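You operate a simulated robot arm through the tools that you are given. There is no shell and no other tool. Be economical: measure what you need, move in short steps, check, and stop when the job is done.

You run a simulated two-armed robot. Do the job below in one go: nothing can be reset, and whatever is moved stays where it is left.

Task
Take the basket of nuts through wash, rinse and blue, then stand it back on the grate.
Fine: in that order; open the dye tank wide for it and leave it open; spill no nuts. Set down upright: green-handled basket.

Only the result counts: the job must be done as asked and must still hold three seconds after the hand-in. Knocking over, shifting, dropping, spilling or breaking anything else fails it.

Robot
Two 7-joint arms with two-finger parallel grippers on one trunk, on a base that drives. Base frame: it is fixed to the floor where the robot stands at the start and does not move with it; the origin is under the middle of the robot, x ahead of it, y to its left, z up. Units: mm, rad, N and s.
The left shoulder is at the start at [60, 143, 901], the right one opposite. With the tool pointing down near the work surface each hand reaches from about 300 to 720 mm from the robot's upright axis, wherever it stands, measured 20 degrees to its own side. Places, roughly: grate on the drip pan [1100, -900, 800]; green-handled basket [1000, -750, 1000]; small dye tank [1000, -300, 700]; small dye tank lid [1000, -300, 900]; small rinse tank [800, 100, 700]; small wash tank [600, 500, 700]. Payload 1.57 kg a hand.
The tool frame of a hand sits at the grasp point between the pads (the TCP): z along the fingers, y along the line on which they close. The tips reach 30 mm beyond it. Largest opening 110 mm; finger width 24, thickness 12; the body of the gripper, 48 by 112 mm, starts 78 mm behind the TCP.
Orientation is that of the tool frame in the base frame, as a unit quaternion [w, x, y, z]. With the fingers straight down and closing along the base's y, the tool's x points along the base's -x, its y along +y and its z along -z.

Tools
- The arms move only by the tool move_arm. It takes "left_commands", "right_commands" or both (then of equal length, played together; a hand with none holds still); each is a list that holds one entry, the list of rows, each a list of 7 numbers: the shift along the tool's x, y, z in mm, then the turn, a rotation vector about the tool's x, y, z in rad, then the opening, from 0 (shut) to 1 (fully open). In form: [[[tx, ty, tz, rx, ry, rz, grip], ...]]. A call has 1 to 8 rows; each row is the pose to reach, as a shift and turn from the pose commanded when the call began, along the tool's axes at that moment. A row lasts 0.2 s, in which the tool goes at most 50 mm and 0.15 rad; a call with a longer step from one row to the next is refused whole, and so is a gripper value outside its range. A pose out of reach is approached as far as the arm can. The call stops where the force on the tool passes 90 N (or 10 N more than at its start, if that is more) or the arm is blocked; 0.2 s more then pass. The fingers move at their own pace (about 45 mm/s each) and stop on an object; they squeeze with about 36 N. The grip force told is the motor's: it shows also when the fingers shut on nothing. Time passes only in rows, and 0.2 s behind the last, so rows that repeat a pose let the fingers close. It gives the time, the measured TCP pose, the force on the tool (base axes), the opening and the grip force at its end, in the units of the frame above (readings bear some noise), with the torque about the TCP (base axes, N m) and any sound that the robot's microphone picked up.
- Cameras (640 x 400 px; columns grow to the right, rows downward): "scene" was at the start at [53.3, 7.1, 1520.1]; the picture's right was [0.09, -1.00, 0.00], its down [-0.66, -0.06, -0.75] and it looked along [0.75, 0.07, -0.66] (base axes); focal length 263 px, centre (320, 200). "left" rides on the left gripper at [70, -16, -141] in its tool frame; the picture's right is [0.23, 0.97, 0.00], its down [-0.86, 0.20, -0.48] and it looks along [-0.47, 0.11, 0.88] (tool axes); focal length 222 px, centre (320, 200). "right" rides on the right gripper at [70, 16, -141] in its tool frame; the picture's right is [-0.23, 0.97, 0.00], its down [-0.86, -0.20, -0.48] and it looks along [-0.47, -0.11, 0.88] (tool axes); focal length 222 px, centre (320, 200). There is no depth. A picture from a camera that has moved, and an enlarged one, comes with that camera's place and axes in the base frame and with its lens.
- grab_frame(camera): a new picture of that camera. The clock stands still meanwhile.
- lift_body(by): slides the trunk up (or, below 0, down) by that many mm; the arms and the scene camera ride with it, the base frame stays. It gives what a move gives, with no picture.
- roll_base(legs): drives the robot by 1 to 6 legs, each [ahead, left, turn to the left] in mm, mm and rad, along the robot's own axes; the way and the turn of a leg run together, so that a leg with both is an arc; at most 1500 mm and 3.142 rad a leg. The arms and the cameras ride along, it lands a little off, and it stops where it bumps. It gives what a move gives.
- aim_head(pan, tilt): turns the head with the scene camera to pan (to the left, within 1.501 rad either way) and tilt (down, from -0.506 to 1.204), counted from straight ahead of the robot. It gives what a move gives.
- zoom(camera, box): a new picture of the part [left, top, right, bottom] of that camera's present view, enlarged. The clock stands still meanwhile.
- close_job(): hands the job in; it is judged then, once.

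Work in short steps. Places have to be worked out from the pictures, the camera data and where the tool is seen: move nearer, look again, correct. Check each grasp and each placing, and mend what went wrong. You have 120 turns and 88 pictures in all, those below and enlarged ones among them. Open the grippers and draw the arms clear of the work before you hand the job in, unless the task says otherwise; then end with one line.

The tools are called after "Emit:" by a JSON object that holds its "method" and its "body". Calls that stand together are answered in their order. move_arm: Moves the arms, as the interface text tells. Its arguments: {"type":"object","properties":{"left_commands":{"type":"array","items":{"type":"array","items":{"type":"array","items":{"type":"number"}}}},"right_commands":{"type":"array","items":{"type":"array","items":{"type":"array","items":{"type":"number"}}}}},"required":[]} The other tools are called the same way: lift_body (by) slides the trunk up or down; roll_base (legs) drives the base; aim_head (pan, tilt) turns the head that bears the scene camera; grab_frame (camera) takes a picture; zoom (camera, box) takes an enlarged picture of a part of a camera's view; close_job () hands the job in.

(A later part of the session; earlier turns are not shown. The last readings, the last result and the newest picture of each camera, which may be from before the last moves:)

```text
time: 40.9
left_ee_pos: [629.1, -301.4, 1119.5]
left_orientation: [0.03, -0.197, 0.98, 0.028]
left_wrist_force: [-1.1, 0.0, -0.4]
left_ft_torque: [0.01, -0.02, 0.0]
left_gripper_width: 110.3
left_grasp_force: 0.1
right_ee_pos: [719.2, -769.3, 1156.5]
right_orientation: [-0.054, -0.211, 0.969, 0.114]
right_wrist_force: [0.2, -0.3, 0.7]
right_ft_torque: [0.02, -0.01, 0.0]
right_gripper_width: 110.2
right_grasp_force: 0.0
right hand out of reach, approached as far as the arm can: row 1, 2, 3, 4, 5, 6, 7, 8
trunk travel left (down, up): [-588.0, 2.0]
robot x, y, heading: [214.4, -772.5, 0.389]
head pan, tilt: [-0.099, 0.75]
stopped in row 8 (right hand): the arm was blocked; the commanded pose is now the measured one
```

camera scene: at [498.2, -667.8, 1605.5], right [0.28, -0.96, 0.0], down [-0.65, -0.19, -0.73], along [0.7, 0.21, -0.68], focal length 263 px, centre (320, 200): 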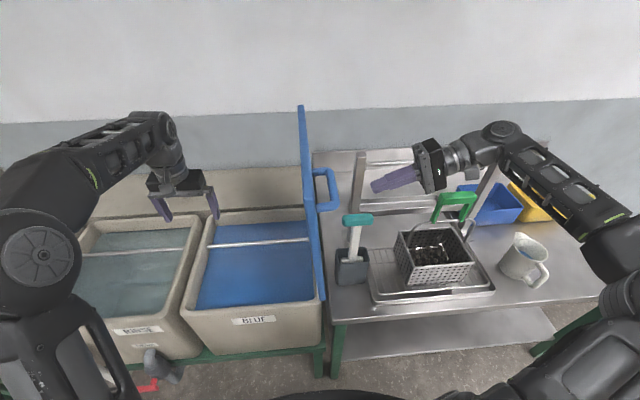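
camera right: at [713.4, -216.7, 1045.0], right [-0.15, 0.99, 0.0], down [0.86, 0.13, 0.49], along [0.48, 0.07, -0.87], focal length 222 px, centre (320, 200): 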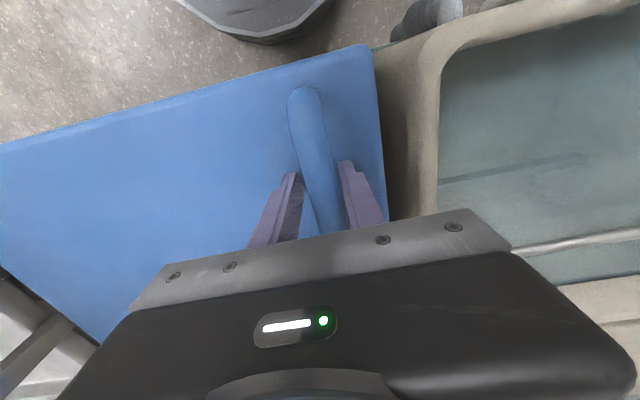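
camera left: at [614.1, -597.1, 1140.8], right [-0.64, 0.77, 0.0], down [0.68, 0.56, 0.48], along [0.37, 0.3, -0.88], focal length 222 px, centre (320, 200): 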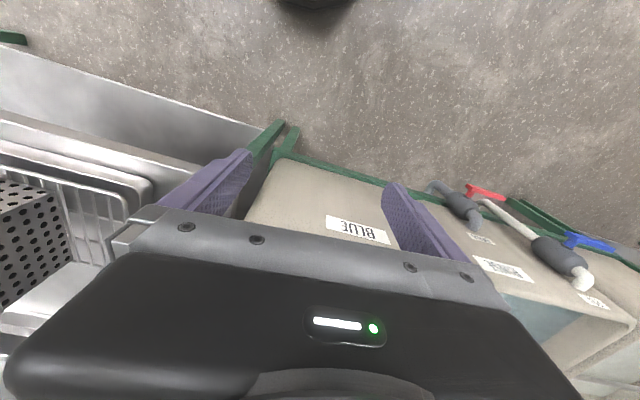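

Tool-down reach tops out near z 1156 here, so I will carry the basket with the tool pitched forward 45°, fingers closing across the bar. First I straighten the hand and bring it lower and nearer.

Emit:
{"method": "move_arm", "body": {"right_commands": [[[20, 0, 30, 0.12, -0.03, 0.02, 1], [40, 0, 60, 0.245, -0.062, 0.04, 1], [60, 0, 70, 0.245, -0.062, 0.04, 1]]]}}

Emit:
{"method": "move_arm", "body": {"right_commands": [[[0, 0, 0, -0.05, -0.05, 0.121, 1], [0, 0, 0, -0.1, -0.1, 0.242, 1], [0, 0, 0, -0.15, -0.15, 0.363, 1], [0, 0, 0, -0.2, -0.2, 0.484, 1], [0, 0, 0, -0.25, -0.25, 0.605, 1], [0, 0, 0, -0.3, -0.3, 0.726, 1], [0, 0, 0, -0.35, -0.35, 0.847, 1], [0, 0, 0, -0.4, -0.4, 0.968, 1]]]}}

Emit:
{"method": "move_arm", "body": {"right_commands": [[[0, 0, 0, -0.05, -0.05, 0.121, 1], [0, 0, 0, -0.1, -0.1, 0.242, 1], [0, 0, 0, -0.15, -0.15, 0.363, 1], [0, 0, 0, -0.2, -0.2, 0.484, 1], [0, 0, 0, -0.21, -0.21, 0.51, 1]]]}}

Emit:
{"method": "grab_frame", "body": {"camera": "scene"}}

```text
time: 41.6
left_ee_pos: [631.1, -302.2, 1119.3]
left_orientation: [0.029, -0.197, 0.979, 0.027]
left_wrist_force: [0.3, 0.1, -0.6]
left_ft_torque: [-0.02, -0.01, -0.03]
left_gripper_width: 109.9
left_grasp_force: 0.1
right_ee_pos: [653.4, -781.5, 1091.8]
right_orientation: [-0.001, -0.192, 0.981, 0.001]
right_wrist_force: [0.6, 0.2, 1.1]
right_ft_torque: [-0.02, -0.03, -0.03]
right_gripper_width: 109.7
right_grasp_force: 0.2
trunk travel left (down, up): [-588.0, 2.0]
robot x, y, heading: [213.4, -771.0, 0.389]
head pan, tilt: [-0.099, 0.75]
```

```text
time: 43.5
left_ee_pos: [630.2, -302.1, 1117.8]
left_orientation: [0.029, -0.197, 0.98, 0.028]
left_wrist_force: [1.0, 0.4, -0.5]
left_ft_torque: [0.0, -0.01, 0.01]
left_gripper_width: 110.1
left_grasp_force: 0.1
right_ee_pos: [654.7, -779.7, 1091.1]
right_orientation: [0.148, 0.288, 0.919, 0.222]
right_wrist_force: [0.4, -0.6, -0.3]
right_ft_torque: [0.03, 0.0, 0.02]
right_gripper_width: 109.7
right_grasp_force: 0.0
trunk travel left (down, up): [-588.0, 2.0]
robot x, y, heading: [216.9, -769.9, 0.39]
head pan, tilt: [-0.099, 0.75]
```

```text
time: 44.6
left_ee_pos: [631.3, -301.8, 1118.5]
left_orientation: [0.03, -0.197, 0.98, 0.027]
left_wrist_force: [0.4, -0.2, 0.1]
left_ft_torque: [-0.01, 0.02, 0.0]
left_gripper_width: 110.1
left_grasp_force: 0.1
right_ee_pos: [684.4, -764.4, 1115.1]
right_orientation: [0.209, 0.515, 0.769, 0.315]
right_wrist_force: [0.0, 0.6, -0.4]
right_ft_torque: [0.01, 0.02, -0.01]
right_gripper_width: 110.0
right_grasp_force: 0.1
right hand out of reach, approached as far as the arm can: row 2, 3, 4, 5
trunk travel left (down, up): [-588.0, 2.0]
robot x, y, heading: [215.6, -773.1, 0.391]
head pan, tilt: [-0.099, 0.75]
```

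```text
56 pictures are left
camera scene: at [267.1, -760.3, 1605.5], right [0.29, -0.96, 0.0], down [-0.65, -0.19, -0.73], along [0.7, 0.21, -0.68], focal length 263 px, centre (320, 200)
```

scene: 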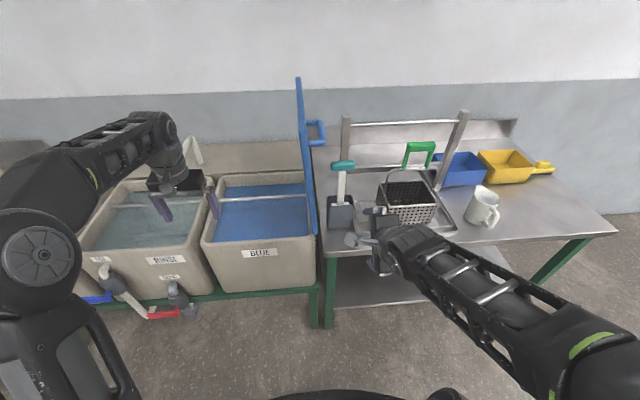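

The orientation is reached fully; only the position was pushed outward since it was too close in. I test reach by going up to z≈1220 and forward.

Emit:
{"method": "move_arm", "body": {"right_commands": [[[0, 40, -10, 0, 0, 0, 1], [0, 80, -20, 0, 0, 0, 1], [0, 120, -32, 0, 0, 0, 1]]]}}

Emit:
{"method": "grab_frame", "body": {"camera": "right"}}

```text
time: 45.5
left_ee_pos: [631.6, -301.6, 1117.5]
left_orientation: [0.028, -0.198, 0.979, 0.027]
left_wrist_force: [-0.6, 0.4, 0.0]
left_ft_torque: [0.03, 0.03, 0.0]
left_gripper_width: 110.2
left_grasp_force: 0.0
right_ee_pos: [743.3, -739.1, 1222.2]
right_orientation: [0.21, 0.514, 0.769, 0.315]
right_wrist_force: [0.7, -1.1, 0.0]
right_ft_torque: [-0.01, -0.01, 0.02]
right_gripper_width: 110.2
right_grasp_force: 0.1
trunk travel left (down, up): [-588.0, 2.0]
robot x, y, heading: [216.3, -772.1, 0.387]
head pan, tilt: [-0.099, 0.75]
```

```text
55 pictures are left
camera right: at [633.8, -708.6, 1335.2], right [0.73, 0.06, 0.68], down [-0.11, -0.97, 0.2], along [0.68, -0.22, -0.7], focal length 222 px, centre (320, 200)
```

right: 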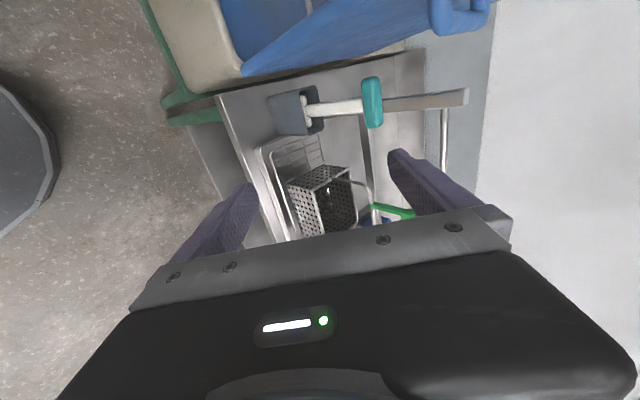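

Reach at z 1222 works. I fold the left arm back so it clears the open lid, then drive to stand before the basket.

Emit:
{"method": "move_arm", "body": {"left_commands": [[[45, 0, 0, 0, 0, 0, 1], [90, 0, 0, 0, 0, 0, 1], [135, 0, 0, 0, 0, 0, 0.5], [180, 0, 0, 0, 0, 0, 0.2], [220, 0, 0, 0, 0, 0, 0]]]}}

Emit:
{"method": "roll_base", "body": {"legs": [[0, -243, -0.009], [160, 0, 0]]}}

Emit:
{"method": "aim_head", "body": {"pan": -0.3, "tilt": 0.7}}

Emit:
{"method": "grab_frame", "body": {"camera": "scene"}}

Emit:
{"method": "grab_frame", "body": {"camera": "right"}}

```text
time: 46.6
left_ee_pos: [426.5, -387.1, 1104.2]
left_orientation: [0.029, -0.198, 0.979, 0.027]
left_wrist_force: [0.6, -0.1, -0.3]
left_ft_torque: [0.03, -0.02, 0.01]
left_gripper_width: 43.7
left_grasp_force: 0.1
right_ee_pos: [741.5, -741.0, 1223.4]
right_orientation: [0.211, 0.514, 0.769, 0.315]
right_wrist_force: [0.1, -1.1, -0.2]
right_ft_torque: [0.03, -0.02, 0.0]
right_gripper_width: 110.2
right_grasp_force: 0.0
trunk travel left (down, up): [-588.0, 2.0]
robot x, y, heading: [217.9, -772.4, 0.389]
head pan, tilt: [-0.099, 0.75]
```

```text
time: 49.4
left_ee_pos: [673.0, -554.6, 1102.6]
left_orientation: [0.028, -0.192, 0.981, 0.027]
left_wrist_force: [0.7, 1.0, 0.6]
left_ft_torque: [0.0, -0.02, 0.0]
left_gripper_width: 0.0
left_grasp_force: 20.8
right_ee_pos: [980.2, -909.7, 1221.3]
right_orientation: [0.212, 0.519, 0.767, 0.314]
right_wrist_force: [0.2, -0.6, -0.6]
right_ft_torque: [-0.02, 0.02, 0.01]
right_gripper_width: 110.3
right_grasp_force: 0.0
trunk travel left (down, up): [-588.0, 2.0]
robot x, y, heading: [452.9, -938.6, 0.378]
head pan, tilt: [-0.099, 0.75]
```

```text
time: 50.2
left_ee_pos: [671.5, -555.3, 1103.3]
left_orientation: [0.029, -0.192, 0.981, 0.027]
left_wrist_force: [-0.3, 0.4, 0.7]
left_ft_torque: [-0.02, 0.02, 0.01]
left_gripper_width: 0.1
left_grasp_force: 21.6
right_ee_pos: [979.4, -909.7, 1222.1]
right_orientation: [0.213, 0.518, 0.767, 0.314]
right_wrist_force: [0.8, -0.5, -0.2]
right_ft_torque: [-0.04, 0.01, 0.0]
right_gripper_width: 110.1
right_grasp_force: 0.0
trunk travel left (down, up): [-588.0, 2.0]
robot x, y, heading: [454.6, -940.6, 0.381]
head pan, tilt: [-0.3, 0.7]
```

```text
54 pictures are left
camera scene: at [510.0, -942.2, 1609.8], right [0.08, -1.0, 0.0], down [-0.64, -0.05, -0.76], along [0.76, 0.06, -0.64], focal length 263 px, centre (320, 200)
```

scene: 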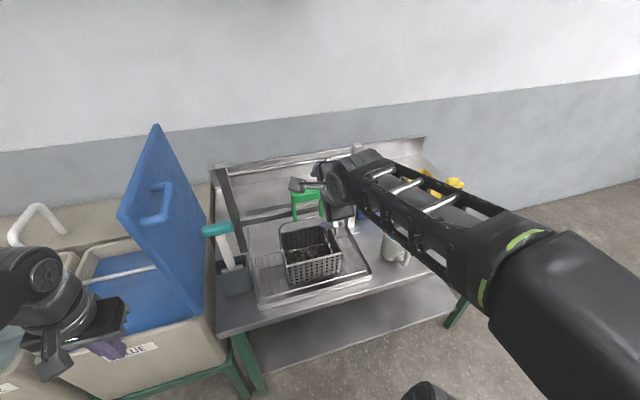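

```text
53 pictures are left
camera right: at [871.6, -879.1, 1335.1], right [0.73, 0.05, 0.68], down [-0.12, -0.97, 0.2], along [0.67, -0.23, -0.7], focal length 222 px, centre (320, 200)
```

right: 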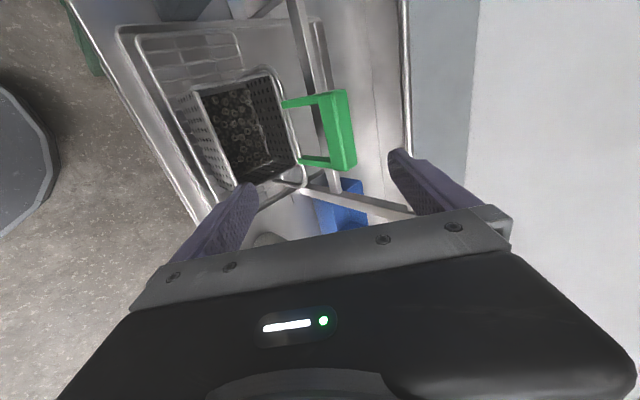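

The bar lies almost straight along the tool axis (about 141 mm ahead). I advance 80 mm along it and re-check.

Emit:
{"method": "move_arm", "body": {"right_commands": [[[3, 14, 30, 0, 0, 0, 1], [6, 28, 60, 0, 0, 0, 1], [6, 28, 80, 0, 0, 0, 1]]]}}

Emit:
{"method": "grab_frame", "body": {"camera": "right"}}

Emit:
{"method": "zoom", "body": {"camera": "scene", "box": [220, 140, 400, 300]}}

```text
time: 51.0
left_ee_pos: [672.9, -555.9, 1105.3]
left_orientation: [0.029, -0.192, 0.981, 0.026]
left_wrist_force: [0.3, 0.9, 0.4]
left_ft_torque: [-0.04, 0.03, 0.02]
left_gripper_width: 0.2
left_grasp_force: 22.0
right_ee_pos: [1048.8, -877.6, 1183.5]
right_orientation: [0.213, 0.518, 0.767, 0.314]
right_wrist_force: [0.2, 0.1, -0.5]
right_ft_torque: [-0.01, -0.01, -0.01]
right_gripper_width: 109.7
right_grasp_force: 0.1
trunk travel left (down, up): [-588.0, 2.0]
robot x, y, heading: [453.7, -937.2, 0.38]
head pan, tilt: [-0.3, 0.7]
```

```text
52 pictures are left
camera right: at [940.7, -844.6, 1297.3], right [0.73, 0.05, 0.68], down [-0.12, -0.97, 0.2], along [0.67, -0.23, -0.7], focal length 222 px, centre (320, 200)
```

right: 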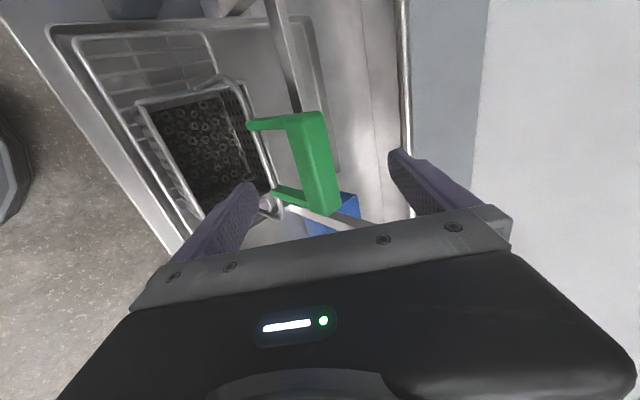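

```text
2.50 times, centred on (310, 220) of scene
camera zoom: at [510.8, -941.8, 1609.7], right [0.08, -1.0, 0.0], down [-0.64, -0.05, -0.76], along [0.76, 0.06, -0.64], focal length 658 px, centre (345, 150)
```

zoom: 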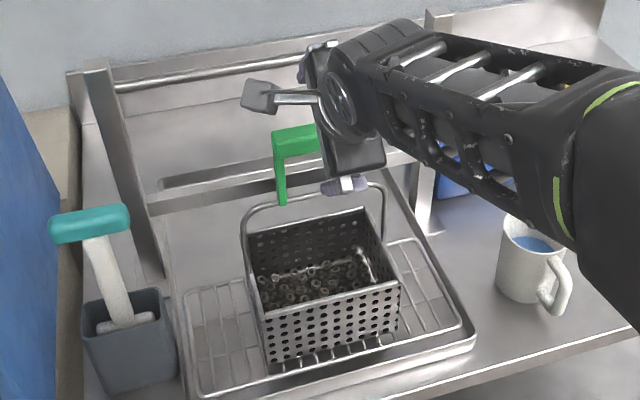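

The bar is centred between the fingers; about 55 mm more along the tool. I advance and look before closing.

Emit:
{"method": "move_arm", "body": {"right_commands": [[[3, 0, 20, 0, 0, 0, 1], [5, 0, 40, 0, 0, 0, 1], [5, 0, 54, 0, 0, 0, 0.8]]]}}

Emit:
{"method": "grab_frame", "body": {"camera": "right"}}

Emit:
{"method": "zoom", "body": {"camera": "scene", "box": [260, 160, 380, 280]}}

```text
time: 51.8
left_ee_pos: [671.4, -554.5, 1103.4]
left_orientation: [0.027, -0.193, 0.98, 0.027]
left_wrist_force: [0.3, 0.0, -0.3]
left_ft_torque: [0.0, 0.01, 0.0]
left_gripper_width: 0.2
left_grasp_force: 21.3
right_ee_pos: [1082.3, -857.8, 1144.6]
right_orientation: [0.213, 0.519, 0.766, 0.313]
right_wrist_force: [0.5, -0.4, -0.8]
right_ft_torque: [0.03, 0.0, -0.02]
right_gripper_width: 88.0
right_grasp_force: 0.0
trunk travel left (down, up): [-588.0, 2.0]
robot x, y, heading: [455.2, -937.9, 0.375]
head pan, tilt: [-0.3, 0.7]
```

```text
50 pictures are left
camera right: at [973.6, -825.7, 1258.9], right [0.73, 0.05, 0.68], down [-0.13, -0.97, 0.2], along [0.67, -0.23, -0.7], focal length 222 px, centre (320, 200)
```

right: 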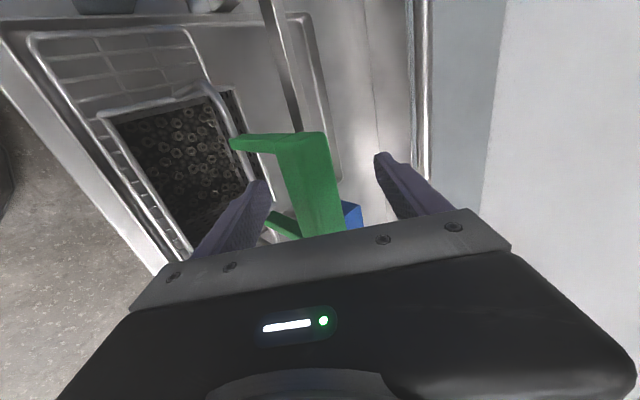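

```text
3.33 times, centred on (320, 220) of scene
camera zoom: at [510.9, -941.7, 1609.7], right [0.08, -1.0, 0.0], down [-0.64, -0.05, -0.76], along [0.76, 0.06, -0.64], focal length 878 px, centre (320, 133)
```

zoom: 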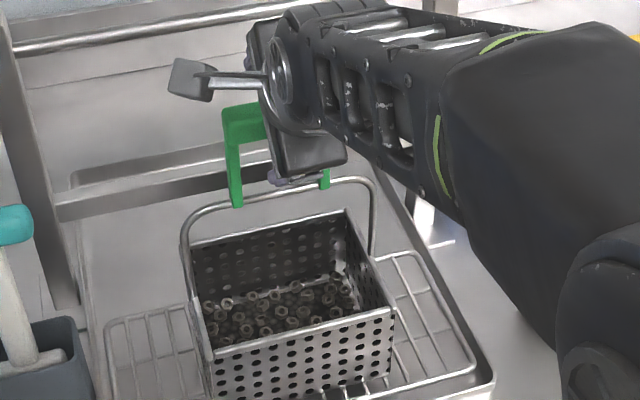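

The fingertips sit near the lower ends of the green posts, so the bar is about 40 mm behind the TCP (near z≈1175). I back off 38 mm along the tool and close gently.

Emit:
{"method": "move_arm", "body": {"right_commands": [[[0, 0, -20, 0, 0, 0, 0.8], [0, 0, -38, 0, 0, 0, 0.7], [0, 0, -38, 0, 0, 0, 0.4], [0, 0, -38, 0, 0, 0, 0.2], [0, 0, -38, 0, 0, 0, 0], [0, 0, -38, 0, 0, 0, 0], [0, 0, -38, 0, 0, 0, 0]]]}}

Emit:
{"method": "grab_frame", "body": {"camera": "right"}}

Emit:
{"method": "zoom", "body": {"camera": "scene", "box": [260, 160, 380, 280]}}

```text
time: 53.4
left_ee_pos: [671.5, -554.4, 1102.6]
left_orientation: [0.028, -0.192, 0.981, 0.027]
left_wrist_force: [-0.7, -0.3, -0.6]
left_ft_torque: [-0.01, -0.01, -0.01]
left_gripper_width: 0.0
left_grasp_force: 21.1
right_ee_pos: [1058.2, -868.2, 1171.6]
right_orientation: [0.212, 0.518, 0.767, 0.314]
right_wrist_force: [0.3, 1.1, -0.7]
right_ft_torque: [0.52, 0.31, -0.01]
right_gripper_width: 35.9
right_grasp_force: 35.9
trunk travel left (down, up): [-588.0, 2.0]
robot x, y, heading: [454.0, -937.4, 0.377]
head pan, tilt: [-0.3, 0.7]
```

```text
48 pictures are left
camera right: at [948.8, -836.2, 1285.4], right [0.73, 0.05, 0.68], down [-0.12, -0.97, 0.2], along [0.67, -0.23, -0.7], focal length 222 px, centre (320, 200)
```

right: 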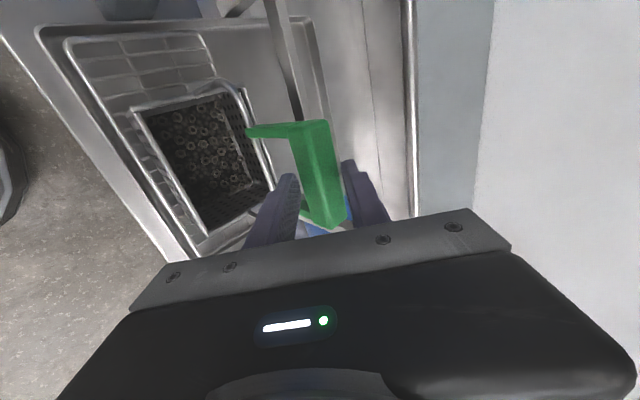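

```text
3.33 times, centred on (320, 220) of scene
camera zoom: at [511.0, -942.1, 1609.7], right [0.08, -1.0, 0.0], down [-0.64, -0.05, -0.76], along [0.76, 0.06, -0.64], focal length 878 px, centre (320, 133)
```

zoom: 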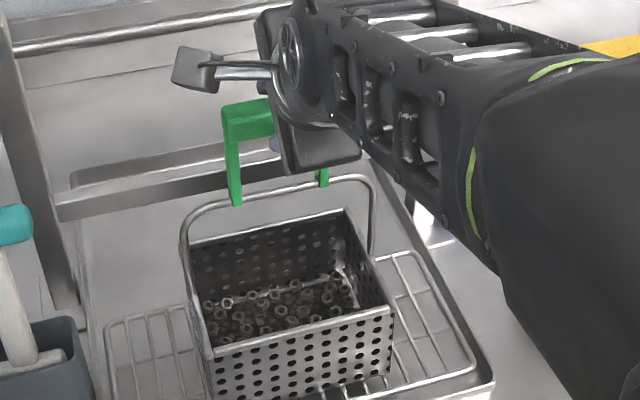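

Gripped, but 35.9 mm suggests a square bar held across its diagonal at 45°. That could roll, so I release, retreat along the tool and turn the tool to horizontal so the fingers close above and below the bar.

Emit:
{"method": "move_arm", "body": {"right_commands": [[[0, 0, 0, 0, 0, 0, 0.5], [0, 0, 0, 0, 0, 0, 1], [0, 0, 0, 0, 0, 0, 1], [0, 0, -5, 0, 0, 0, 1], [0, 0, -35, 0, 0, 0, 1], [0, 0, -70, 0, 0, 0, 1], [0, 0, -100, 0, 0, 0, 1]]]}}

Emit:
{"method": "roll_base", "body": {"legs": [[-150, 0, 0]]}}

Emit:
{"method": "move_arm", "body": {"right_commands": [[[0, 0, 0, -0.13, 0, 0, 1], [0, 0, 0, -0.26, 0, 0, 1], [0, 0, 0, -0.39, 0, 0, 1], [0, 0, 0, -0.52, 0, 0, 1], [0, 0, 0, -0.65, 0, 0, 1], [0, 0, 0, -0.785, 0, 0, 1]]]}}

Emit:
{"method": "grab_frame", "body": {"camera": "right"}}

Emit:
{"method": "grab_frame", "body": {"camera": "scene"}}

```text
time: 55.0
left_ee_pos: [670.1, -554.6, 1104.3]
left_orientation: [0.03, -0.192, 0.981, 0.027]
left_wrist_force: [0.0, -0.5, -0.1]
left_ft_torque: [0.02, 0.0, 0.01]
left_gripper_width: 0.1
left_grasp_force: 21.3
right_ee_pos: [991.8, -893.1, 1244.8]
right_orientation: [0.212, 0.518, 0.766, 0.315]
right_wrist_force: [-0.3, 0.3, 1.0]
right_ft_torque: [0.02, -0.01, -0.01]
right_gripper_width: 109.9
right_grasp_force: 0.0
trunk travel left (down, up): [-588.0, 2.0]
robot x, y, heading: [450.6, -934.0, 0.374]
head pan, tilt: [-0.3, 0.7]
```

```text
time: 56.4
left_ee_pos: [530.7, -611.6, 1103.5]
left_orientation: [0.029, -0.191, 0.981, 0.027]
left_wrist_force: [1.1, 0.4, 0.3]
left_ft_torque: [0.01, 0.03, 0.01]
left_gripper_width: 0.2
left_grasp_force: 21.2
right_ee_pos: [851.3, -952.0, 1245.2]
right_orientation: [0.212, 0.519, 0.766, 0.314]
right_wrist_force: [-0.3, 0.6, -0.4]
right_ft_torque: [-0.01, -0.03, 0.03]
right_gripper_width: 110.2
right_grasp_force: 0.1
trunk travel left (down, up): [-588.0, 2.0]
robot x, y, heading: [311.7, -992.7, 0.374]
head pan, tilt: [-0.3, 0.7]
```

```text
time: 57.8
left_ee_pos: [533.8, -611.6, 1103.4]
left_orientation: [0.029, -0.191, 0.981, 0.028]
left_wrist_force: [0.0, -1.0, 0.1]
left_ft_torque: [0.01, 0.0, 0.01]
left_gripper_width: 0.3
left_grasp_force: 20.7
right_ee_pos: [864.6, -945.3, 1250.3]
right_orientation: [0.394, 0.399, 0.588, 0.583]
right_wrist_force: [-0.3, 0.3, 0.1]
right_ft_torque: [-0.01, -0.02, 0.02]
right_gripper_width: 110.1
right_grasp_force: 0.1
right hand out of reach, approached as far as the arm can: row 6
trunk travel left (down, up): [-588.0, 2.0]
robot x, y, heading: [317.9, -994.6, 0.379]
head pan, tilt: [-0.3, 0.7]
```

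```text
46 pictures are left
camera right: at [705.7, -932.2, 1268.0], right [0.09, -0.21, 0.97], down [-0.13, -0.97, -0.2], along [0.99, -0.11, -0.12], focal length 222 px, centre (320, 200)
```

right: 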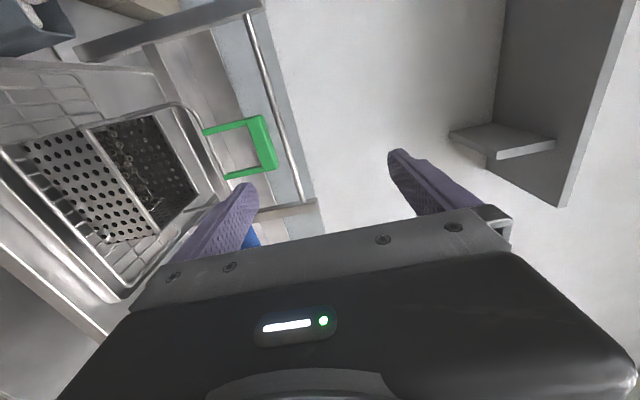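

```text
45 pictures are left
camera scene: at [371.9, -997.5, 1609.7], right [0.08, -1.0, 0.0], down [-0.64, -0.05, -0.76], along [0.76, 0.06, -0.65], focal length 263 px, centre (320, 200)
```

scene: 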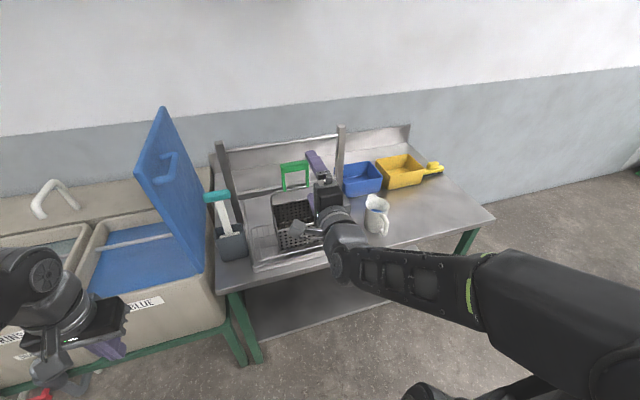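

The tool is now level and aligned; the bar is at about n≈675 ahead, z≈1155, laterally on line. I lower to z 1156 and extend 60 mm, then check.

Emit:
{"method": "move_arm", "body": {"right_commands": [[[0, -30, 20, 0, 0, 0, 1], [0, -60, 40, 0, 0, 0, 1], [0, -94, 60, 0, 0, 0, 0.9]]]}}

Emit:
{"method": "grab_frame", "body": {"camera": "right"}}

```text
time: 58.5
left_ee_pos: [534.0, -610.4, 1103.1]
left_orientation: [0.028, -0.192, 0.981, 0.027]
left_wrist_force: [0.3, -0.7, 0.7]
left_ft_torque: [-0.02, 0.04, 0.0]
left_gripper_width: 0.1
left_grasp_force: 21.5
right_ee_pos: [918.9, -922.5, 1154.5]
right_orientation: [0.394, 0.398, 0.589, 0.583]
right_wrist_force: [0.7, 0.6, -0.4]
right_ft_torque: [0.0, -0.03, 0.01]
right_gripper_width: 99.0
right_grasp_force: 0.0
trunk travel left (down, up): [-588.0, 2.0]
robot x, y, heading: [314.7, -991.8, 0.378]
head pan, tilt: [-0.3, 0.7]
```

```text
44 pictures are left
camera right: at [761.0, -909.3, 1172.7], right [0.09, -0.21, 0.97], down [-0.13, -0.97, -0.19], along [0.99, -0.11, -0.12], focal length 222 px, centre (320, 200)
```

right: 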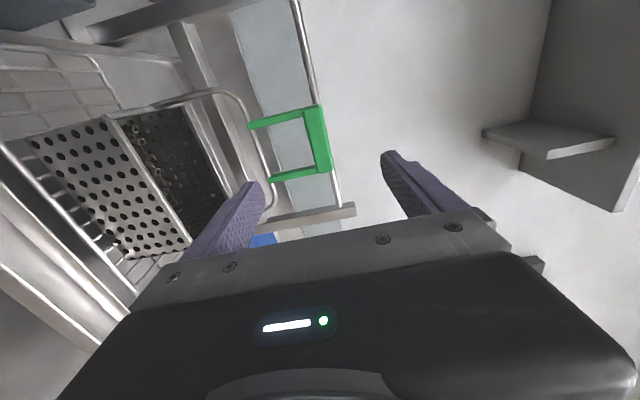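

Triangulated bar: (1067,-861,1152) – 160 mm straight ahead and 3 mm lower. I drive 130 mm forward and then check before the last 30 mm.

Emit:
{"method": "roll_base", "body": {"legs": [[130, 0, 0]]}}

Emit:
{"method": "grab_frame", "body": {"camera": "right"}}

```text
time: 59.8
left_ee_pos: [654.5, -562.8, 1102.4]
left_orientation: [0.029, -0.191, 0.981, 0.026]
left_wrist_force: [0.9, -0.3, -0.5]
left_ft_torque: [0.0, 0.03, 0.02]
left_gripper_width: 0.0
left_grasp_force: 21.8
right_ee_pos: [1040.0, -871.7, 1154.0]
right_orientation: [0.394, 0.397, 0.588, 0.583]
right_wrist_force: [0.5, 0.1, -0.3]
right_ft_torque: [0.01, -0.02, 0.02]
right_gripper_width: 99.1
right_grasp_force: 0.0
trunk travel left (down, up): [-588.0, 2.0]
robot x, y, heading: [436.0, -947.0, 0.372]
head pan, tilt: [-0.3, 0.7]
```

```text
43 pictures are left
camera right: at [881.8, -860.9, 1173.3], right [0.09, -0.21, 0.97], down [-0.13, -0.97, -0.2], along [0.99, -0.11, -0.12], focal length 222 px, centre (320, 200)
```

right: 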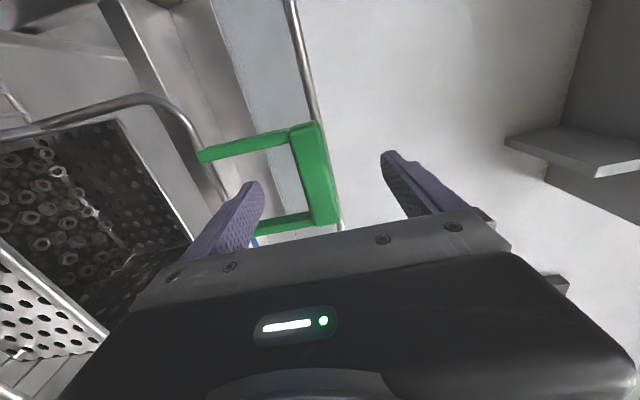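

Bar agrees: 30 mm ahead, 3 mm lower. I advance and close on it.

Emit:
{"method": "move_arm", "body": {"right_commands": [[[0, -2, 15, 0, 0, 0, 0.9], [0, -3, 32, 0, 0, 0, 0.8], [0, -3, 32, 0, 0, 0, 0.5], [0, -3, 32, 0, 0, 0, 0.3], [0, -3, 32, 0, 0, 0, 0], [0, -3, 32, 0, 0, 0, 0], [0, -3, 32, 0, 0, 0, 0]]]}}

Emit:
{"method": "grab_frame", "body": {"camera": "right"}}

```text
time: 61.4
left_ee_pos: [653.1, -562.7, 1104.3]
left_orientation: [0.028, -0.191, 0.981, 0.027]
left_wrist_force: [-0.8, -0.2, -0.1]
left_ft_torque: [0.0, 0.05, 0.05]
left_gripper_width: 0.0
left_grasp_force: 21.3
right_ee_pos: [1069.0, -861.8, 1151.9]
right_orientation: [0.393, 0.398, 0.589, 0.583]
right_wrist_force: [-0.4, 0.0, 0.6]
right_ft_torque: [0.16, -0.36, 0.13]
right_gripper_width: 26.0
right_grasp_force: 23.7
trunk travel left (down, up): [-588.0, 2.0]
robot x, y, heading: [435.9, -946.0, 0.376]
head pan, tilt: [-0.3, 0.7]
```

```text
42 pictures are left
camera right: at [910.5, -849.4, 1169.8], right [0.09, -0.21, 0.97], down [-0.13, -0.97, -0.19], along [0.99, -0.11, -0.12], focal length 222 px, centre (320, 200)
```

right: 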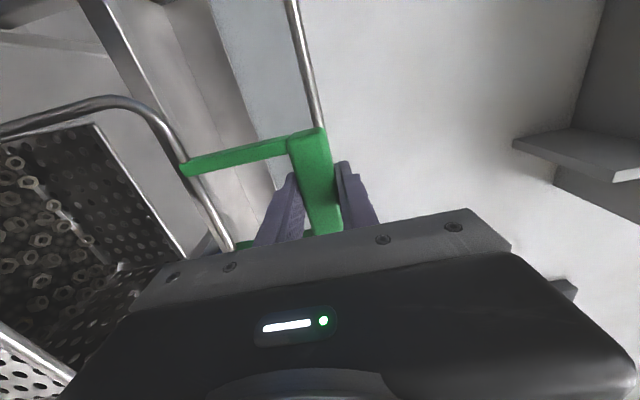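

Gripped at 26 mm flat on the bar. I let it settle and lift 40 mm, watching the load.

Emit:
{"method": "move_arm", "body": {"right_commands": [[[0, 0, 0, 0, 0, 0, 0], [0, 0, 0, 0, 0, 0, 0], [0, 10, 0, 0, 0, 0, 0], [0, 20, 0, 0, 0, 0, 0], [0, 30, 0, 0, 0, 0, 0], [0, 40, 0, 0, 0, 0, 0], [0, 40, 0, 0, 0, 0, 0]]]}}

Emit:
{"method": "zoom", "body": {"camera": "scene", "box": [220, 140, 400, 300]}}

```text
time: 63.0
left_ee_pos: [654.0, -563.3, 1103.6]
left_orientation: [0.029, -0.191, 0.981, 0.027]
left_wrist_force: [-0.8, -0.2, -0.9]
left_ft_torque: [0.0, 0.0, 0.0]
left_gripper_width: 0.0
left_grasp_force: 21.6
right_ee_pos: [1070.0, -860.3, 1191.6]
right_orientation: [0.394, 0.398, 0.589, 0.583]
right_wrist_force: [0.0, 0.1, -8.2]
right_ft_torque: [0.04, 0.02, -0.01]
right_gripper_width: 26.0
right_grasp_force: 36.1
trunk travel left (down, up): [-588.0, 2.0]
robot x, y, heading: [431.8, -943.8, 0.379]
head pan, tilt: [-0.3, 0.7]
```

```text
2.50 times, centred on (310, 220) of scene
camera zoom: at [492.4, -949.6, 1609.7], right [0.08, -1.0, 0.0], down [-0.64, -0.05, -0.76], along [0.76, 0.06, -0.64], focal length 658 px, centre (345, 150)
```

zoom: 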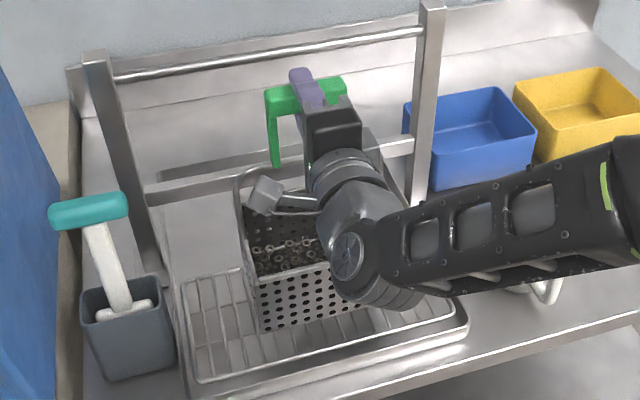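

The basket hangs level (8 N load). I raise it to about z 1250, then back straight away from the bench.

Emit:
{"method": "move_arm", "body": {"right_commands": [[[0, 15, 0, 0, 0, 0, 0], [0, 30, 0, 0, 0, 0, 0], [0, 45, 0, 0, 0, 0, 0], [0, 60, 0, 0, 0, 0, 0]]]}}

Emit:
{"method": "roll_base", "body": {"legs": [[-150, 0, 0], [-200, 0, 0]]}}

Emit:
{"method": "aim_head", "body": {"pan": 0.1, "tilt": 0.75}}

Emit:
{"method": "grab_frame", "body": {"camera": "scene"}}

```text
time: 64.0
left_ee_pos: [652.9, -563.4, 1103.6]
left_orientation: [0.029, -0.191, 0.981, 0.027]
left_wrist_force: [-0.5, 0.3, 0.4]
left_ft_torque: [-0.01, 0.0, -0.04]
left_gripper_width: 0.0
left_grasp_force: 21.4
right_ee_pos: [1070.1, -861.4, 1252.0]
right_orientation: [0.395, 0.399, 0.589, 0.582]
right_wrist_force: [-0.1, 0.7, -7.8]
right_ft_torque: [0.04, 0.04, -0.04]
right_gripper_width: 26.1
right_grasp_force: 36.1
trunk travel left (down, up): [-588.0, 2.0]
robot x, y, heading: [432.7, -949.2, 0.379]
head pan, tilt: [-0.3, 0.7]
```

```text
time: 66.6
left_ee_pos: [324.8, -692.4, 1102.8]
left_orientation: [0.029, -0.192, 0.981, 0.026]
left_wrist_force: [-0.1, -1.3, 0.3]
left_ft_torque: [-0.01, -0.01, 0.0]
left_gripper_width: 0.1
left_grasp_force: 21.3
right_ee_pos: [742.0, -990.0, 1252.7]
right_orientation: [0.394, 0.397, 0.588, 0.584]
right_wrist_force: [0.4, 0.4, -7.7]
right_ft_torque: [0.0, 0.08, -0.02]
right_gripper_width: 25.9
right_grasp_force: 36.1
trunk travel left (down, up): [-588.0, 2.0]
robot x, y, heading: [111.5, -1071.8, 0.377]
head pan, tilt: [-0.3, 0.7]
```

```text
time: 67.5
left_ee_pos: [326.9, -692.0, 1103.9]
left_orientation: [0.029, -0.192, 0.981, 0.027]
left_wrist_force: [-0.1, -0.1, 0.0]
left_ft_torque: [-0.02, -0.03, -0.01]
left_gripper_width: 0.0
left_grasp_force: 20.9
right_ee_pos: [743.1, -990.4, 1252.3]
right_orientation: [0.394, 0.398, 0.588, 0.583]
right_wrist_force: [0.0, 0.0, -8.3]
right_ft_torque: [0.04, 0.04, -0.01]
right_gripper_width: 25.9
right_grasp_force: 35.6
trunk travel left (down, up): [-588.0, 2.0]
robot x, y, heading: [110.9, -1075.7, 0.375]
head pan, tilt: [0.099, 0.75]
```

```text
40 pictures are left
camera scene: at [154.9, -1047.7, 1605.5], right [0.46, -0.89, 0.0], down [-0.61, -0.31, -0.73], along [0.65, 0.34, -0.68], focal length 263 px, centre (320, 200)
```

scene: 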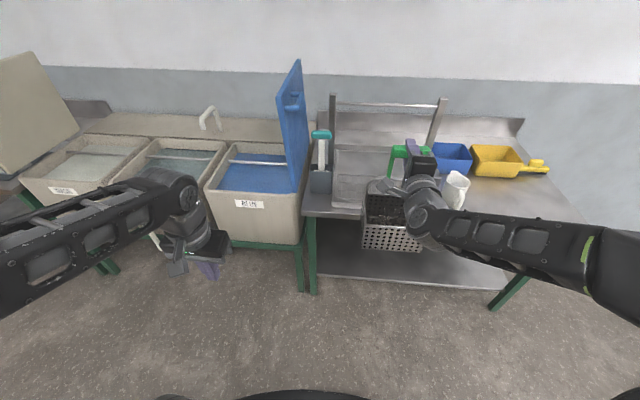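

Basket clear of the bench and level. I slide left along the bench to the wash tank, staying well back.

Emit:
{"method": "roll_base", "body": {"legs": [[0, 730, 0], [0, 720, 0]]}}

Emit:
{"method": "aim_head", "body": {"pan": 0.0, "tilt": 0.75}}

Emit:
{"method": "grab_frame", "body": {"camera": "scene"}}

```text
time: 74.9
left_ee_pos: [-205.9, 647.2, 1103.4]
left_orientation: [0.028, -0.193, 0.98, 0.027]
left_wrist_force: [0.4, -0.1, -0.2]
left_ft_torque: [0.0, 0.0, 0.03]
left_gripper_width: 0.0
left_grasp_force: 21.4
right_ee_pos: [211.0, 349.0, 1252.0]
right_orientation: [0.394, 0.398, 0.588, 0.583]
right_wrist_force: [0.3, -0.8, -8.5]
right_ft_torque: [0.04, 0.0, 0.02]
right_gripper_width: 25.9
right_grasp_force: 35.5
trunk travel left (down, up): [-588.0, 2.0]
robot x, y, heading: [-422.8, 264.4, 0.378]
head pan, tilt: [0.099, 0.75]
```

```text
time: 75.6
left_ee_pos: [-206.0, 645.6, 1102.3]
left_orientation: [0.029, -0.192, 0.981, 0.027]
left_wrist_force: [0.1, -0.1, 0.8]
left_ft_torque: [-0.03, 0.02, -0.01]
left_gripper_width: 0.0
left_grasp_force: 21.4
right_ee_pos: [211.2, 347.8, 1251.3]
right_orientation: [0.393, 0.398, 0.59, 0.583]
right_wrist_force: [0.1, -0.6, -7.4]
right_ft_torque: [0.04, 0.03, 0.01]
right_gripper_width: 26.2
right_grasp_force: 35.5
trunk travel left (down, up): [-588.0, 2.0]
robot x, y, heading: [-422.4, 263.7, 0.376]
head pan, tilt: [0.0, 0.75]
```

```text
39 pictures are left
camera scene: at [-373.5, 283.0, 1605.5], right [0.37, -0.93, 0.0], down [-0.63, -0.25, -0.73], along [0.68, 0.27, -0.68], focal length 263 px, centre (320, 200)
```

scene: 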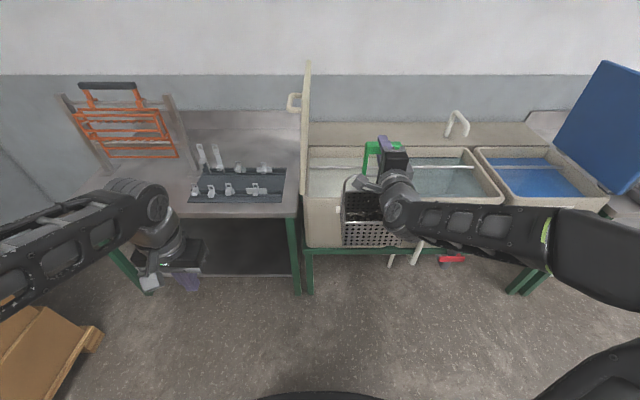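

The wash tank should be centred at v≈256 with the rod ~825 ahead; the basket is at v≈245. I go forward 250 mm and look down into the tank.

Emit:
{"method": "roll_base", "body": {"legs": [[250, 8, 0.003]]}}

Emit:
{"method": "aim_head", "body": {"pan": -0.25, "tilt": 0.8}}

Emit:
{"method": "grab_frame", "body": {"camera": "scene"}}

Emit:
{"method": "grab_frame", "body": {"camera": "right"}}

```text
time: 77.4
left_ee_pos: [21.2, 747.4, 1102.9]
left_orientation: [0.028, -0.194, 0.98, 0.026]
left_wrist_force: [0.6, 0.7, -0.1]
left_ft_torque: [0.01, 0.04, -0.01]
left_gripper_width: 0.2
left_grasp_force: 21.2
right_ee_pos: [440.8, 451.1, 1251.2]
right_orientation: [0.393, 0.397, 0.59, 0.583]
right_wrist_force: [0.2, 0.2, -9.2]
right_ft_torque: [0.07, -0.06, 0.03]
right_gripper_width: 25.8
right_grasp_force: 36.1
trunk travel left (down, up): [-588.0, 2.0]
robot x, y, heading: [-194.6, 367.0, 0.38]
head pan, tilt: [0.0, 0.75]
```

```text
time: 78.2
left_ee_pos: [21.4, 747.2, 1102.8]
left_orientation: [0.029, -0.194, 0.98, 0.027]
left_wrist_force: [-0.1, 0.3, -0.2]
left_ft_torque: [0.01, -0.01, -0.01]
left_gripper_width: 0.0
left_grasp_force: 21.4
right_ee_pos: [439.0, 448.7, 1250.8]
right_orientation: [0.393, 0.397, 0.59, 0.582]
right_wrist_force: [-0.5, 0.0, -7.9]
right_ft_torque: [0.04, 0.03, 0.0]
right_gripper_width: 26.0
right_grasp_force: 36.1
trunk travel left (down, up): [-588.0, 2.0]
robot x, y, heading: [-197.7, 364.4, 0.384]
head pan, tilt: [-0.25, 0.799]
```

```text
38 pictures are left
camera scene: at [-142.6, 362.8, 1601.5], right [0.13, -0.99, 0.0], down [-0.71, -0.09, -0.7], along [0.69, 0.09, -0.72], focal length 263 px, centre (320, 200)
```

scene: 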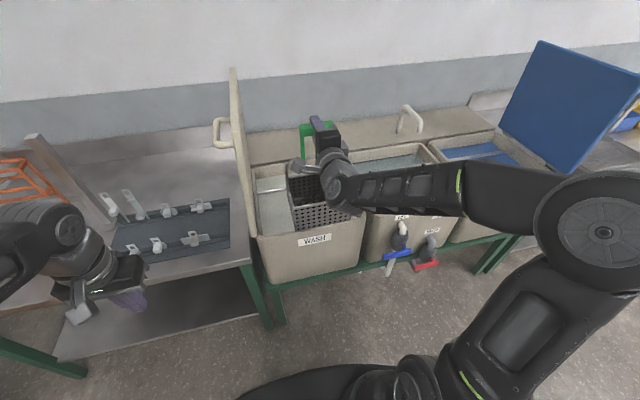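

```text
37 pictures are left
camera right: at [280.8, 461.2, 1269.8], right [0.1, -0.21, 0.97], down [-0.12, -0.97, -0.19], along [0.99, -0.1, -0.12], focal length 222 px, centre (320, 200)
```

right: 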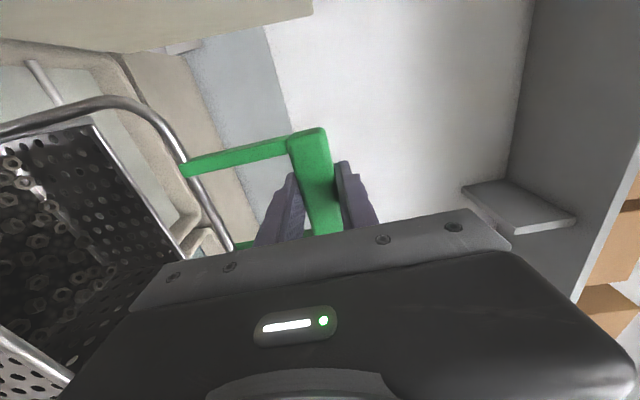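

Rod in the wash tank is at n≈810 and the front wall inner at ≈615, so the basket should hang at n≈712. I drive 138 mm forward and check from above.

Emit:
{"method": "roll_base", "body": {"legs": [[138, 0, -0.003]]}}

Emit:
{"method": "grab_frame", "body": {"camera": "scene"}}

Emit:
{"method": "zoom", "body": {"camera": "scene", "box": [220, 140, 400, 300]}}

```text
time: 79.5
left_ee_pos: [151.9, 796.5, 1102.0]
left_orientation: [0.028, -0.192, 0.981, 0.027]
left_wrist_force: [-0.5, 0.5, -0.3]
left_ft_torque: [-0.02, 0.04, 0.04]
left_gripper_width: 0.1
left_grasp_force: 21.6
right_ee_pos: [569.8, 499.4, 1250.2]
right_orientation: [0.394, 0.398, 0.589, 0.582]
right_wrist_force: [1.3, -0.2, -9.0]
right_ft_torque: [0.05, -0.05, -0.02]
right_gripper_width: 25.9
right_grasp_force: 36.0
trunk travel left (down, up): [-588.0, 2.0]
robot x, y, heading: [-65.5, 415.4, 0.376]
head pan, tilt: [-0.25, 0.799]
```

```text
36 pictures are left
camera scene: at [-12.8, 414.3, 1601.4], right [0.13, -0.99, 0.0], down [-0.71, -0.09, -0.7], along [0.69, 0.09, -0.72], focal length 263 px, centre (320, 200)
```

scene: 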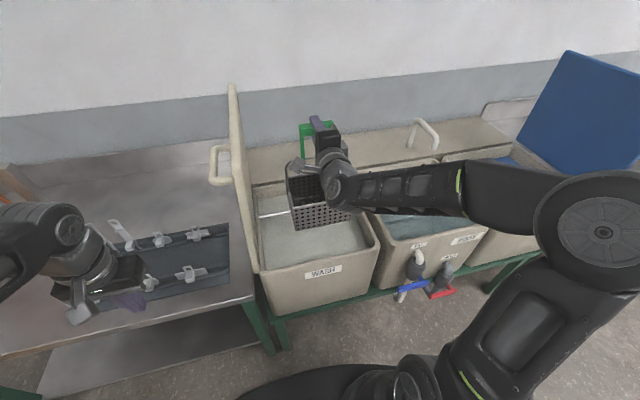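

```text
2.50 times, centred on (310, 220) of scene
camera zoom: at [-12.8, 414.3, 1601.4], right [0.13, -0.99, 0.0], down [-0.71, -0.09, -0.7], along [0.69, 0.09, -0.72], focal length 658 px, centre (345, 150)
```

zoom: 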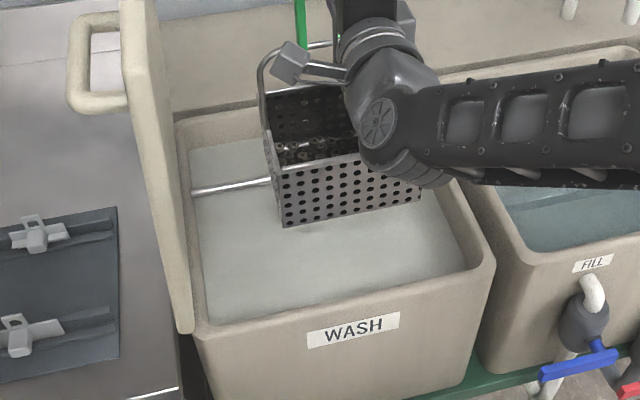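

The basket hangs over the front half of the wash tank with ~35–50 mm margins. I lower by the trunk, keeping the arm's shape, first 150 mm.

Emit:
{"method": "lift_body", "body": {"by": -120}}

Emit:
{"method": "grab_frame", "body": {"camera": "scene"}}

```text
time: 81.0
left_ee_pos: [150.1, 797.5, 982.9]
left_orientation: [0.029, -0.191, 0.981, 0.027]
left_wrist_force: [0.4, -0.2, 1.0]
left_ft_torque: [-0.02, 0.01, 0.01]
left_gripper_width: 0.1
left_grasp_force: 21.4
right_ee_pos: [566.3, 497.4, 1131.0]
right_orientation: [0.394, 0.398, 0.589, 0.583]
right_wrist_force: [0.6, 0.7, -8.8]
right_ft_torque: [-0.03, 0.03, 0.05]
right_gripper_width: 25.6
right_grasp_force: 35.9
trunk travel left (down, up): [-468.0, 122.0]
robot x, y, heading: [-69.7, 415.2, 0.378]
head pan, tilt: [-0.25, 0.799]
```

```text
34 pictures are left
camera scene: at [-14.9, 413.5, 1481.5], right [0.13, -0.99, 0.0], down [-0.71, -0.09, -0.7], along [0.69, 0.09, -0.72], focal length 263 px, centre (320, 200)
```

scene: 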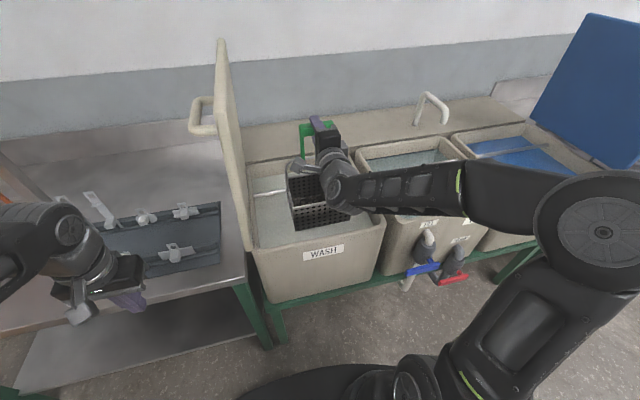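

Emit:
{"method": "zoom", "body": {"camera": "scene", "box": [230, 110, 390, 270]}}

```text
2.50 times, centred on (310, 190) of scene
camera zoom: at [-14.9, 413.5, 1481.5], right [0.13, -0.99, 0.0], down [-0.71, -0.09, -0.7], along [0.69, 0.09, -0.72], focal length 658 px, centre (345, 225)
```

zoom: 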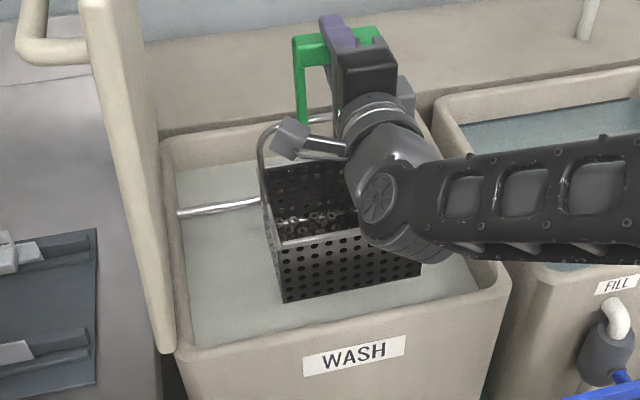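

Clear on all sides. I lower another 130 mm to submerge the basket and let it soak.

Emit:
{"method": "lift_body", "body": {"by": -130}}

Emit:
{"method": "zoom", "body": {"camera": "scene", "box": [200, 60, 400, 260]}}

```text
time: 82.6
left_ee_pos: [151.1, 795.8, 852.7]
left_orientation: [0.028, -0.191, 0.981, 0.027]
left_wrist_force: [0.8, -0.3, 0.3]
left_ft_torque: [-0.01, -0.02, 0.03]
left_gripper_width: 0.1
left_grasp_force: 21.6
right_ee_pos: [567.3, 498.4, 1002.2]
right_orientation: [0.394, 0.398, 0.589, 0.583]
right_wrist_force: [0.2, 0.6, -7.4]
right_ft_torque: [0.02, 0.06, 0.01]
right_gripper_width: 25.8
right_grasp_force: 36.0
trunk travel left (down, up): [-338.0, 252.0]
robot x, y, heading: [-67.6, 416.7, 0.379]
head pan, tilt: [-0.25, 0.799]
```

```text
2.00 times, centred on (300, 160) of scene
camera zoom: at [-14.9, 413.5, 1351.5], right [0.13, -0.99, 0.0], down [-0.71, -0.09, -0.7], along [0.69, 0.09, -0.72], focal length 526 px, centre (360, 280)
```

zoom: 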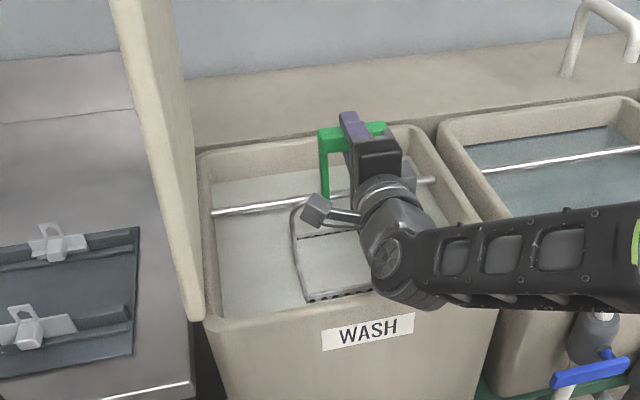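

The rim is right at the water surface, the nuts are under. I go 15 mm deeper and hold for ~3 s.

Emit:
{"method": "lift_body", "body": {"by": -15}}

Emit:
{"method": "move_arm", "body": {"right_commands": [[[0, 0, 0, 0, 0, 0, 0], [0, 0, 0, 0, 0, 0, 0], [0, 0, 0, 0, 0, 0, 0], [0, 0, 0, 0, 0, 0, 0], [0, 0, 0, 0, 0, 0, 0], [0, 0, 0, 0, 0, 0, 0], [0, 0, 0, 0, 0, 0, 0], [0, 0, 0, 0, 0, 0, 0]]]}}

Emit:
{"method": "move_arm", "body": {"right_commands": [[[0, 0, 0, 0, 0, 0, 0], [0, 0, 0, 0, 0, 0, 0], [0, 0, 0, 0, 0, 0, 0], [0, 0, 0, 0, 0, 0, 0], [0, 0, 0, 0, 0, 0, 0], [0, 0, 0, 0, 0, 0, 0], [0, 0, 0, 0, 0, 0, 0], [0, 0, 0, 0, 0, 0, 0]]]}}

Emit:
{"method": "lift_body", "body": {"by": 145}}

Emit:
{"method": "lift_body", "body": {"by": 120}}

Emit:
{"method": "grab_frame", "body": {"camera": "scene"}}

```text
time: 83.2
left_ee_pos: [151.1, 796.6, 838.8]
left_orientation: [0.028, -0.191, 0.981, 0.026]
left_wrist_force: [-0.1, -0.1, -0.8]
left_ft_torque: [0.01, 0.0, 0.02]
left_gripper_width: 0.2
left_grasp_force: 21.3
right_ee_pos: [567.5, 498.6, 985.5]
right_orientation: [0.394, 0.397, 0.59, 0.582]
right_wrist_force: [-0.2, 0.4, -7.6]
right_ft_torque: [0.04, 0.03, -0.01]
right_gripper_width: 25.7
right_grasp_force: 35.4
trunk travel left (down, up): [-323.0, 267.0]
robot x, y, heading: [-65.7, 415.5, 0.372]
head pan, tilt: [-0.25, 0.799]
```

```text
time: 85.0
left_ee_pos: [150.4, 796.5, 838.1]
left_orientation: [0.029, -0.19, 0.981, 0.026]
left_wrist_force: [0.6, 0.3, 0.0]
left_ft_torque: [0.03, 0.01, 0.02]
left_gripper_width: 0.1
left_grasp_force: 20.5
right_ee_pos: [565.7, 498.5, 986.9]
right_orientation: [0.394, 0.397, 0.589, 0.583]
right_wrist_force: [0.5, 0.8, -7.6]
right_ft_torque: [0.0, 0.02, -0.04]
right_gripper_width: 25.8
right_grasp_force: 35.7
trunk travel left (down, up): [-323.0, 267.0]
robot x, y, heading: [-64.9, 415.2, 0.375]
head pan, tilt: [-0.25, 0.799]
```

```text
time: 86.8
left_ee_pos: [150.1, 796.6, 838.5]
left_orientation: [0.029, -0.191, 0.981, 0.027]
left_wrist_force: [0.8, 0.2, 1.3]
left_ft_torque: [0.0, 0.01, 0.0]
left_gripper_width: 0.0
left_grasp_force: 20.9
right_ee_pos: [567.6, 498.7, 985.5]
right_orientation: [0.394, 0.398, 0.588, 0.583]
right_wrist_force: [0.0, 0.2, -7.4]
right_ft_torque: [0.03, 0.02, 0.01]
right_gripper_width: 25.9
right_grasp_force: 36.0
trunk travel left (down, up): [-323.0, 267.0]
robot x, y, heading: [-66.1, 416.9, 0.377]
head pan, tilt: [-0.25, 0.799]
```

```text
time: 88.5
left_ee_pos: [150.2, 797.0, 983.3]
left_orientation: [0.028, -0.191, 0.981, 0.027]
left_wrist_force: [-1.0, -0.2, 0.0]
left_ft_torque: [-0.01, -0.04, 0.0]
left_gripper_width: 0.1
left_grasp_force: 21.2
right_ee_pos: [566.7, 498.1, 1130.9]
right_orientation: [0.394, 0.399, 0.589, 0.582]
right_wrist_force: [-1.0, -0.2, -8.3]
right_ft_torque: [0.01, 0.01, 0.05]
right_gripper_width: 26.0
right_grasp_force: 36.3
trunk travel left (down, up): [-468.0, 122.0]
robot x, y, heading: [-63.7, 421.2, 0.38]
head pan, tilt: [-0.25, 0.799]
```

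```text
time: 90.0
left_ee_pos: [150.2, 796.1, 1102.4]
left_orientation: [0.028, -0.191, 0.981, 0.027]
left_wrist_force: [-0.3, 0.0, -0.2]
left_ft_torque: [0.01, -0.01, 0.0]
left_gripper_width: 0.0
left_grasp_force: 21.3
right_ee_pos: [568.2, 497.9, 1251.6]
right_orientation: [0.393, 0.398, 0.589, 0.583]
right_wrist_force: [0.9, -0.2, -8.9]
right_ft_torque: [0.03, 0.03, -0.02]
right_gripper_width: 25.7
right_grasp_force: 36.1
trunk travel left (down, up): [-588.0, 2.0]
robot x, y, heading: [-64.9, 412.0, 0.376]
head pan, tilt: [-0.25, 0.799]
```

```text
31 pictures are left
camera scene: at [-14.5, 413.6, 1601.4], right [0.13, -0.99, 0.0], down [-0.71, -0.09, -0.7], along [0.69, 0.09, -0.72], focal length 263 px, centre (320, 200)
```

scene: 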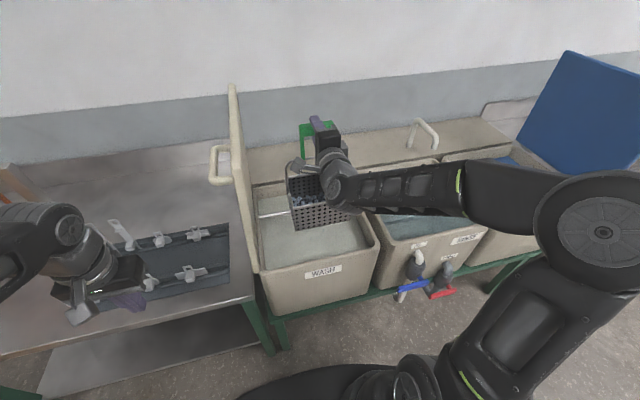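

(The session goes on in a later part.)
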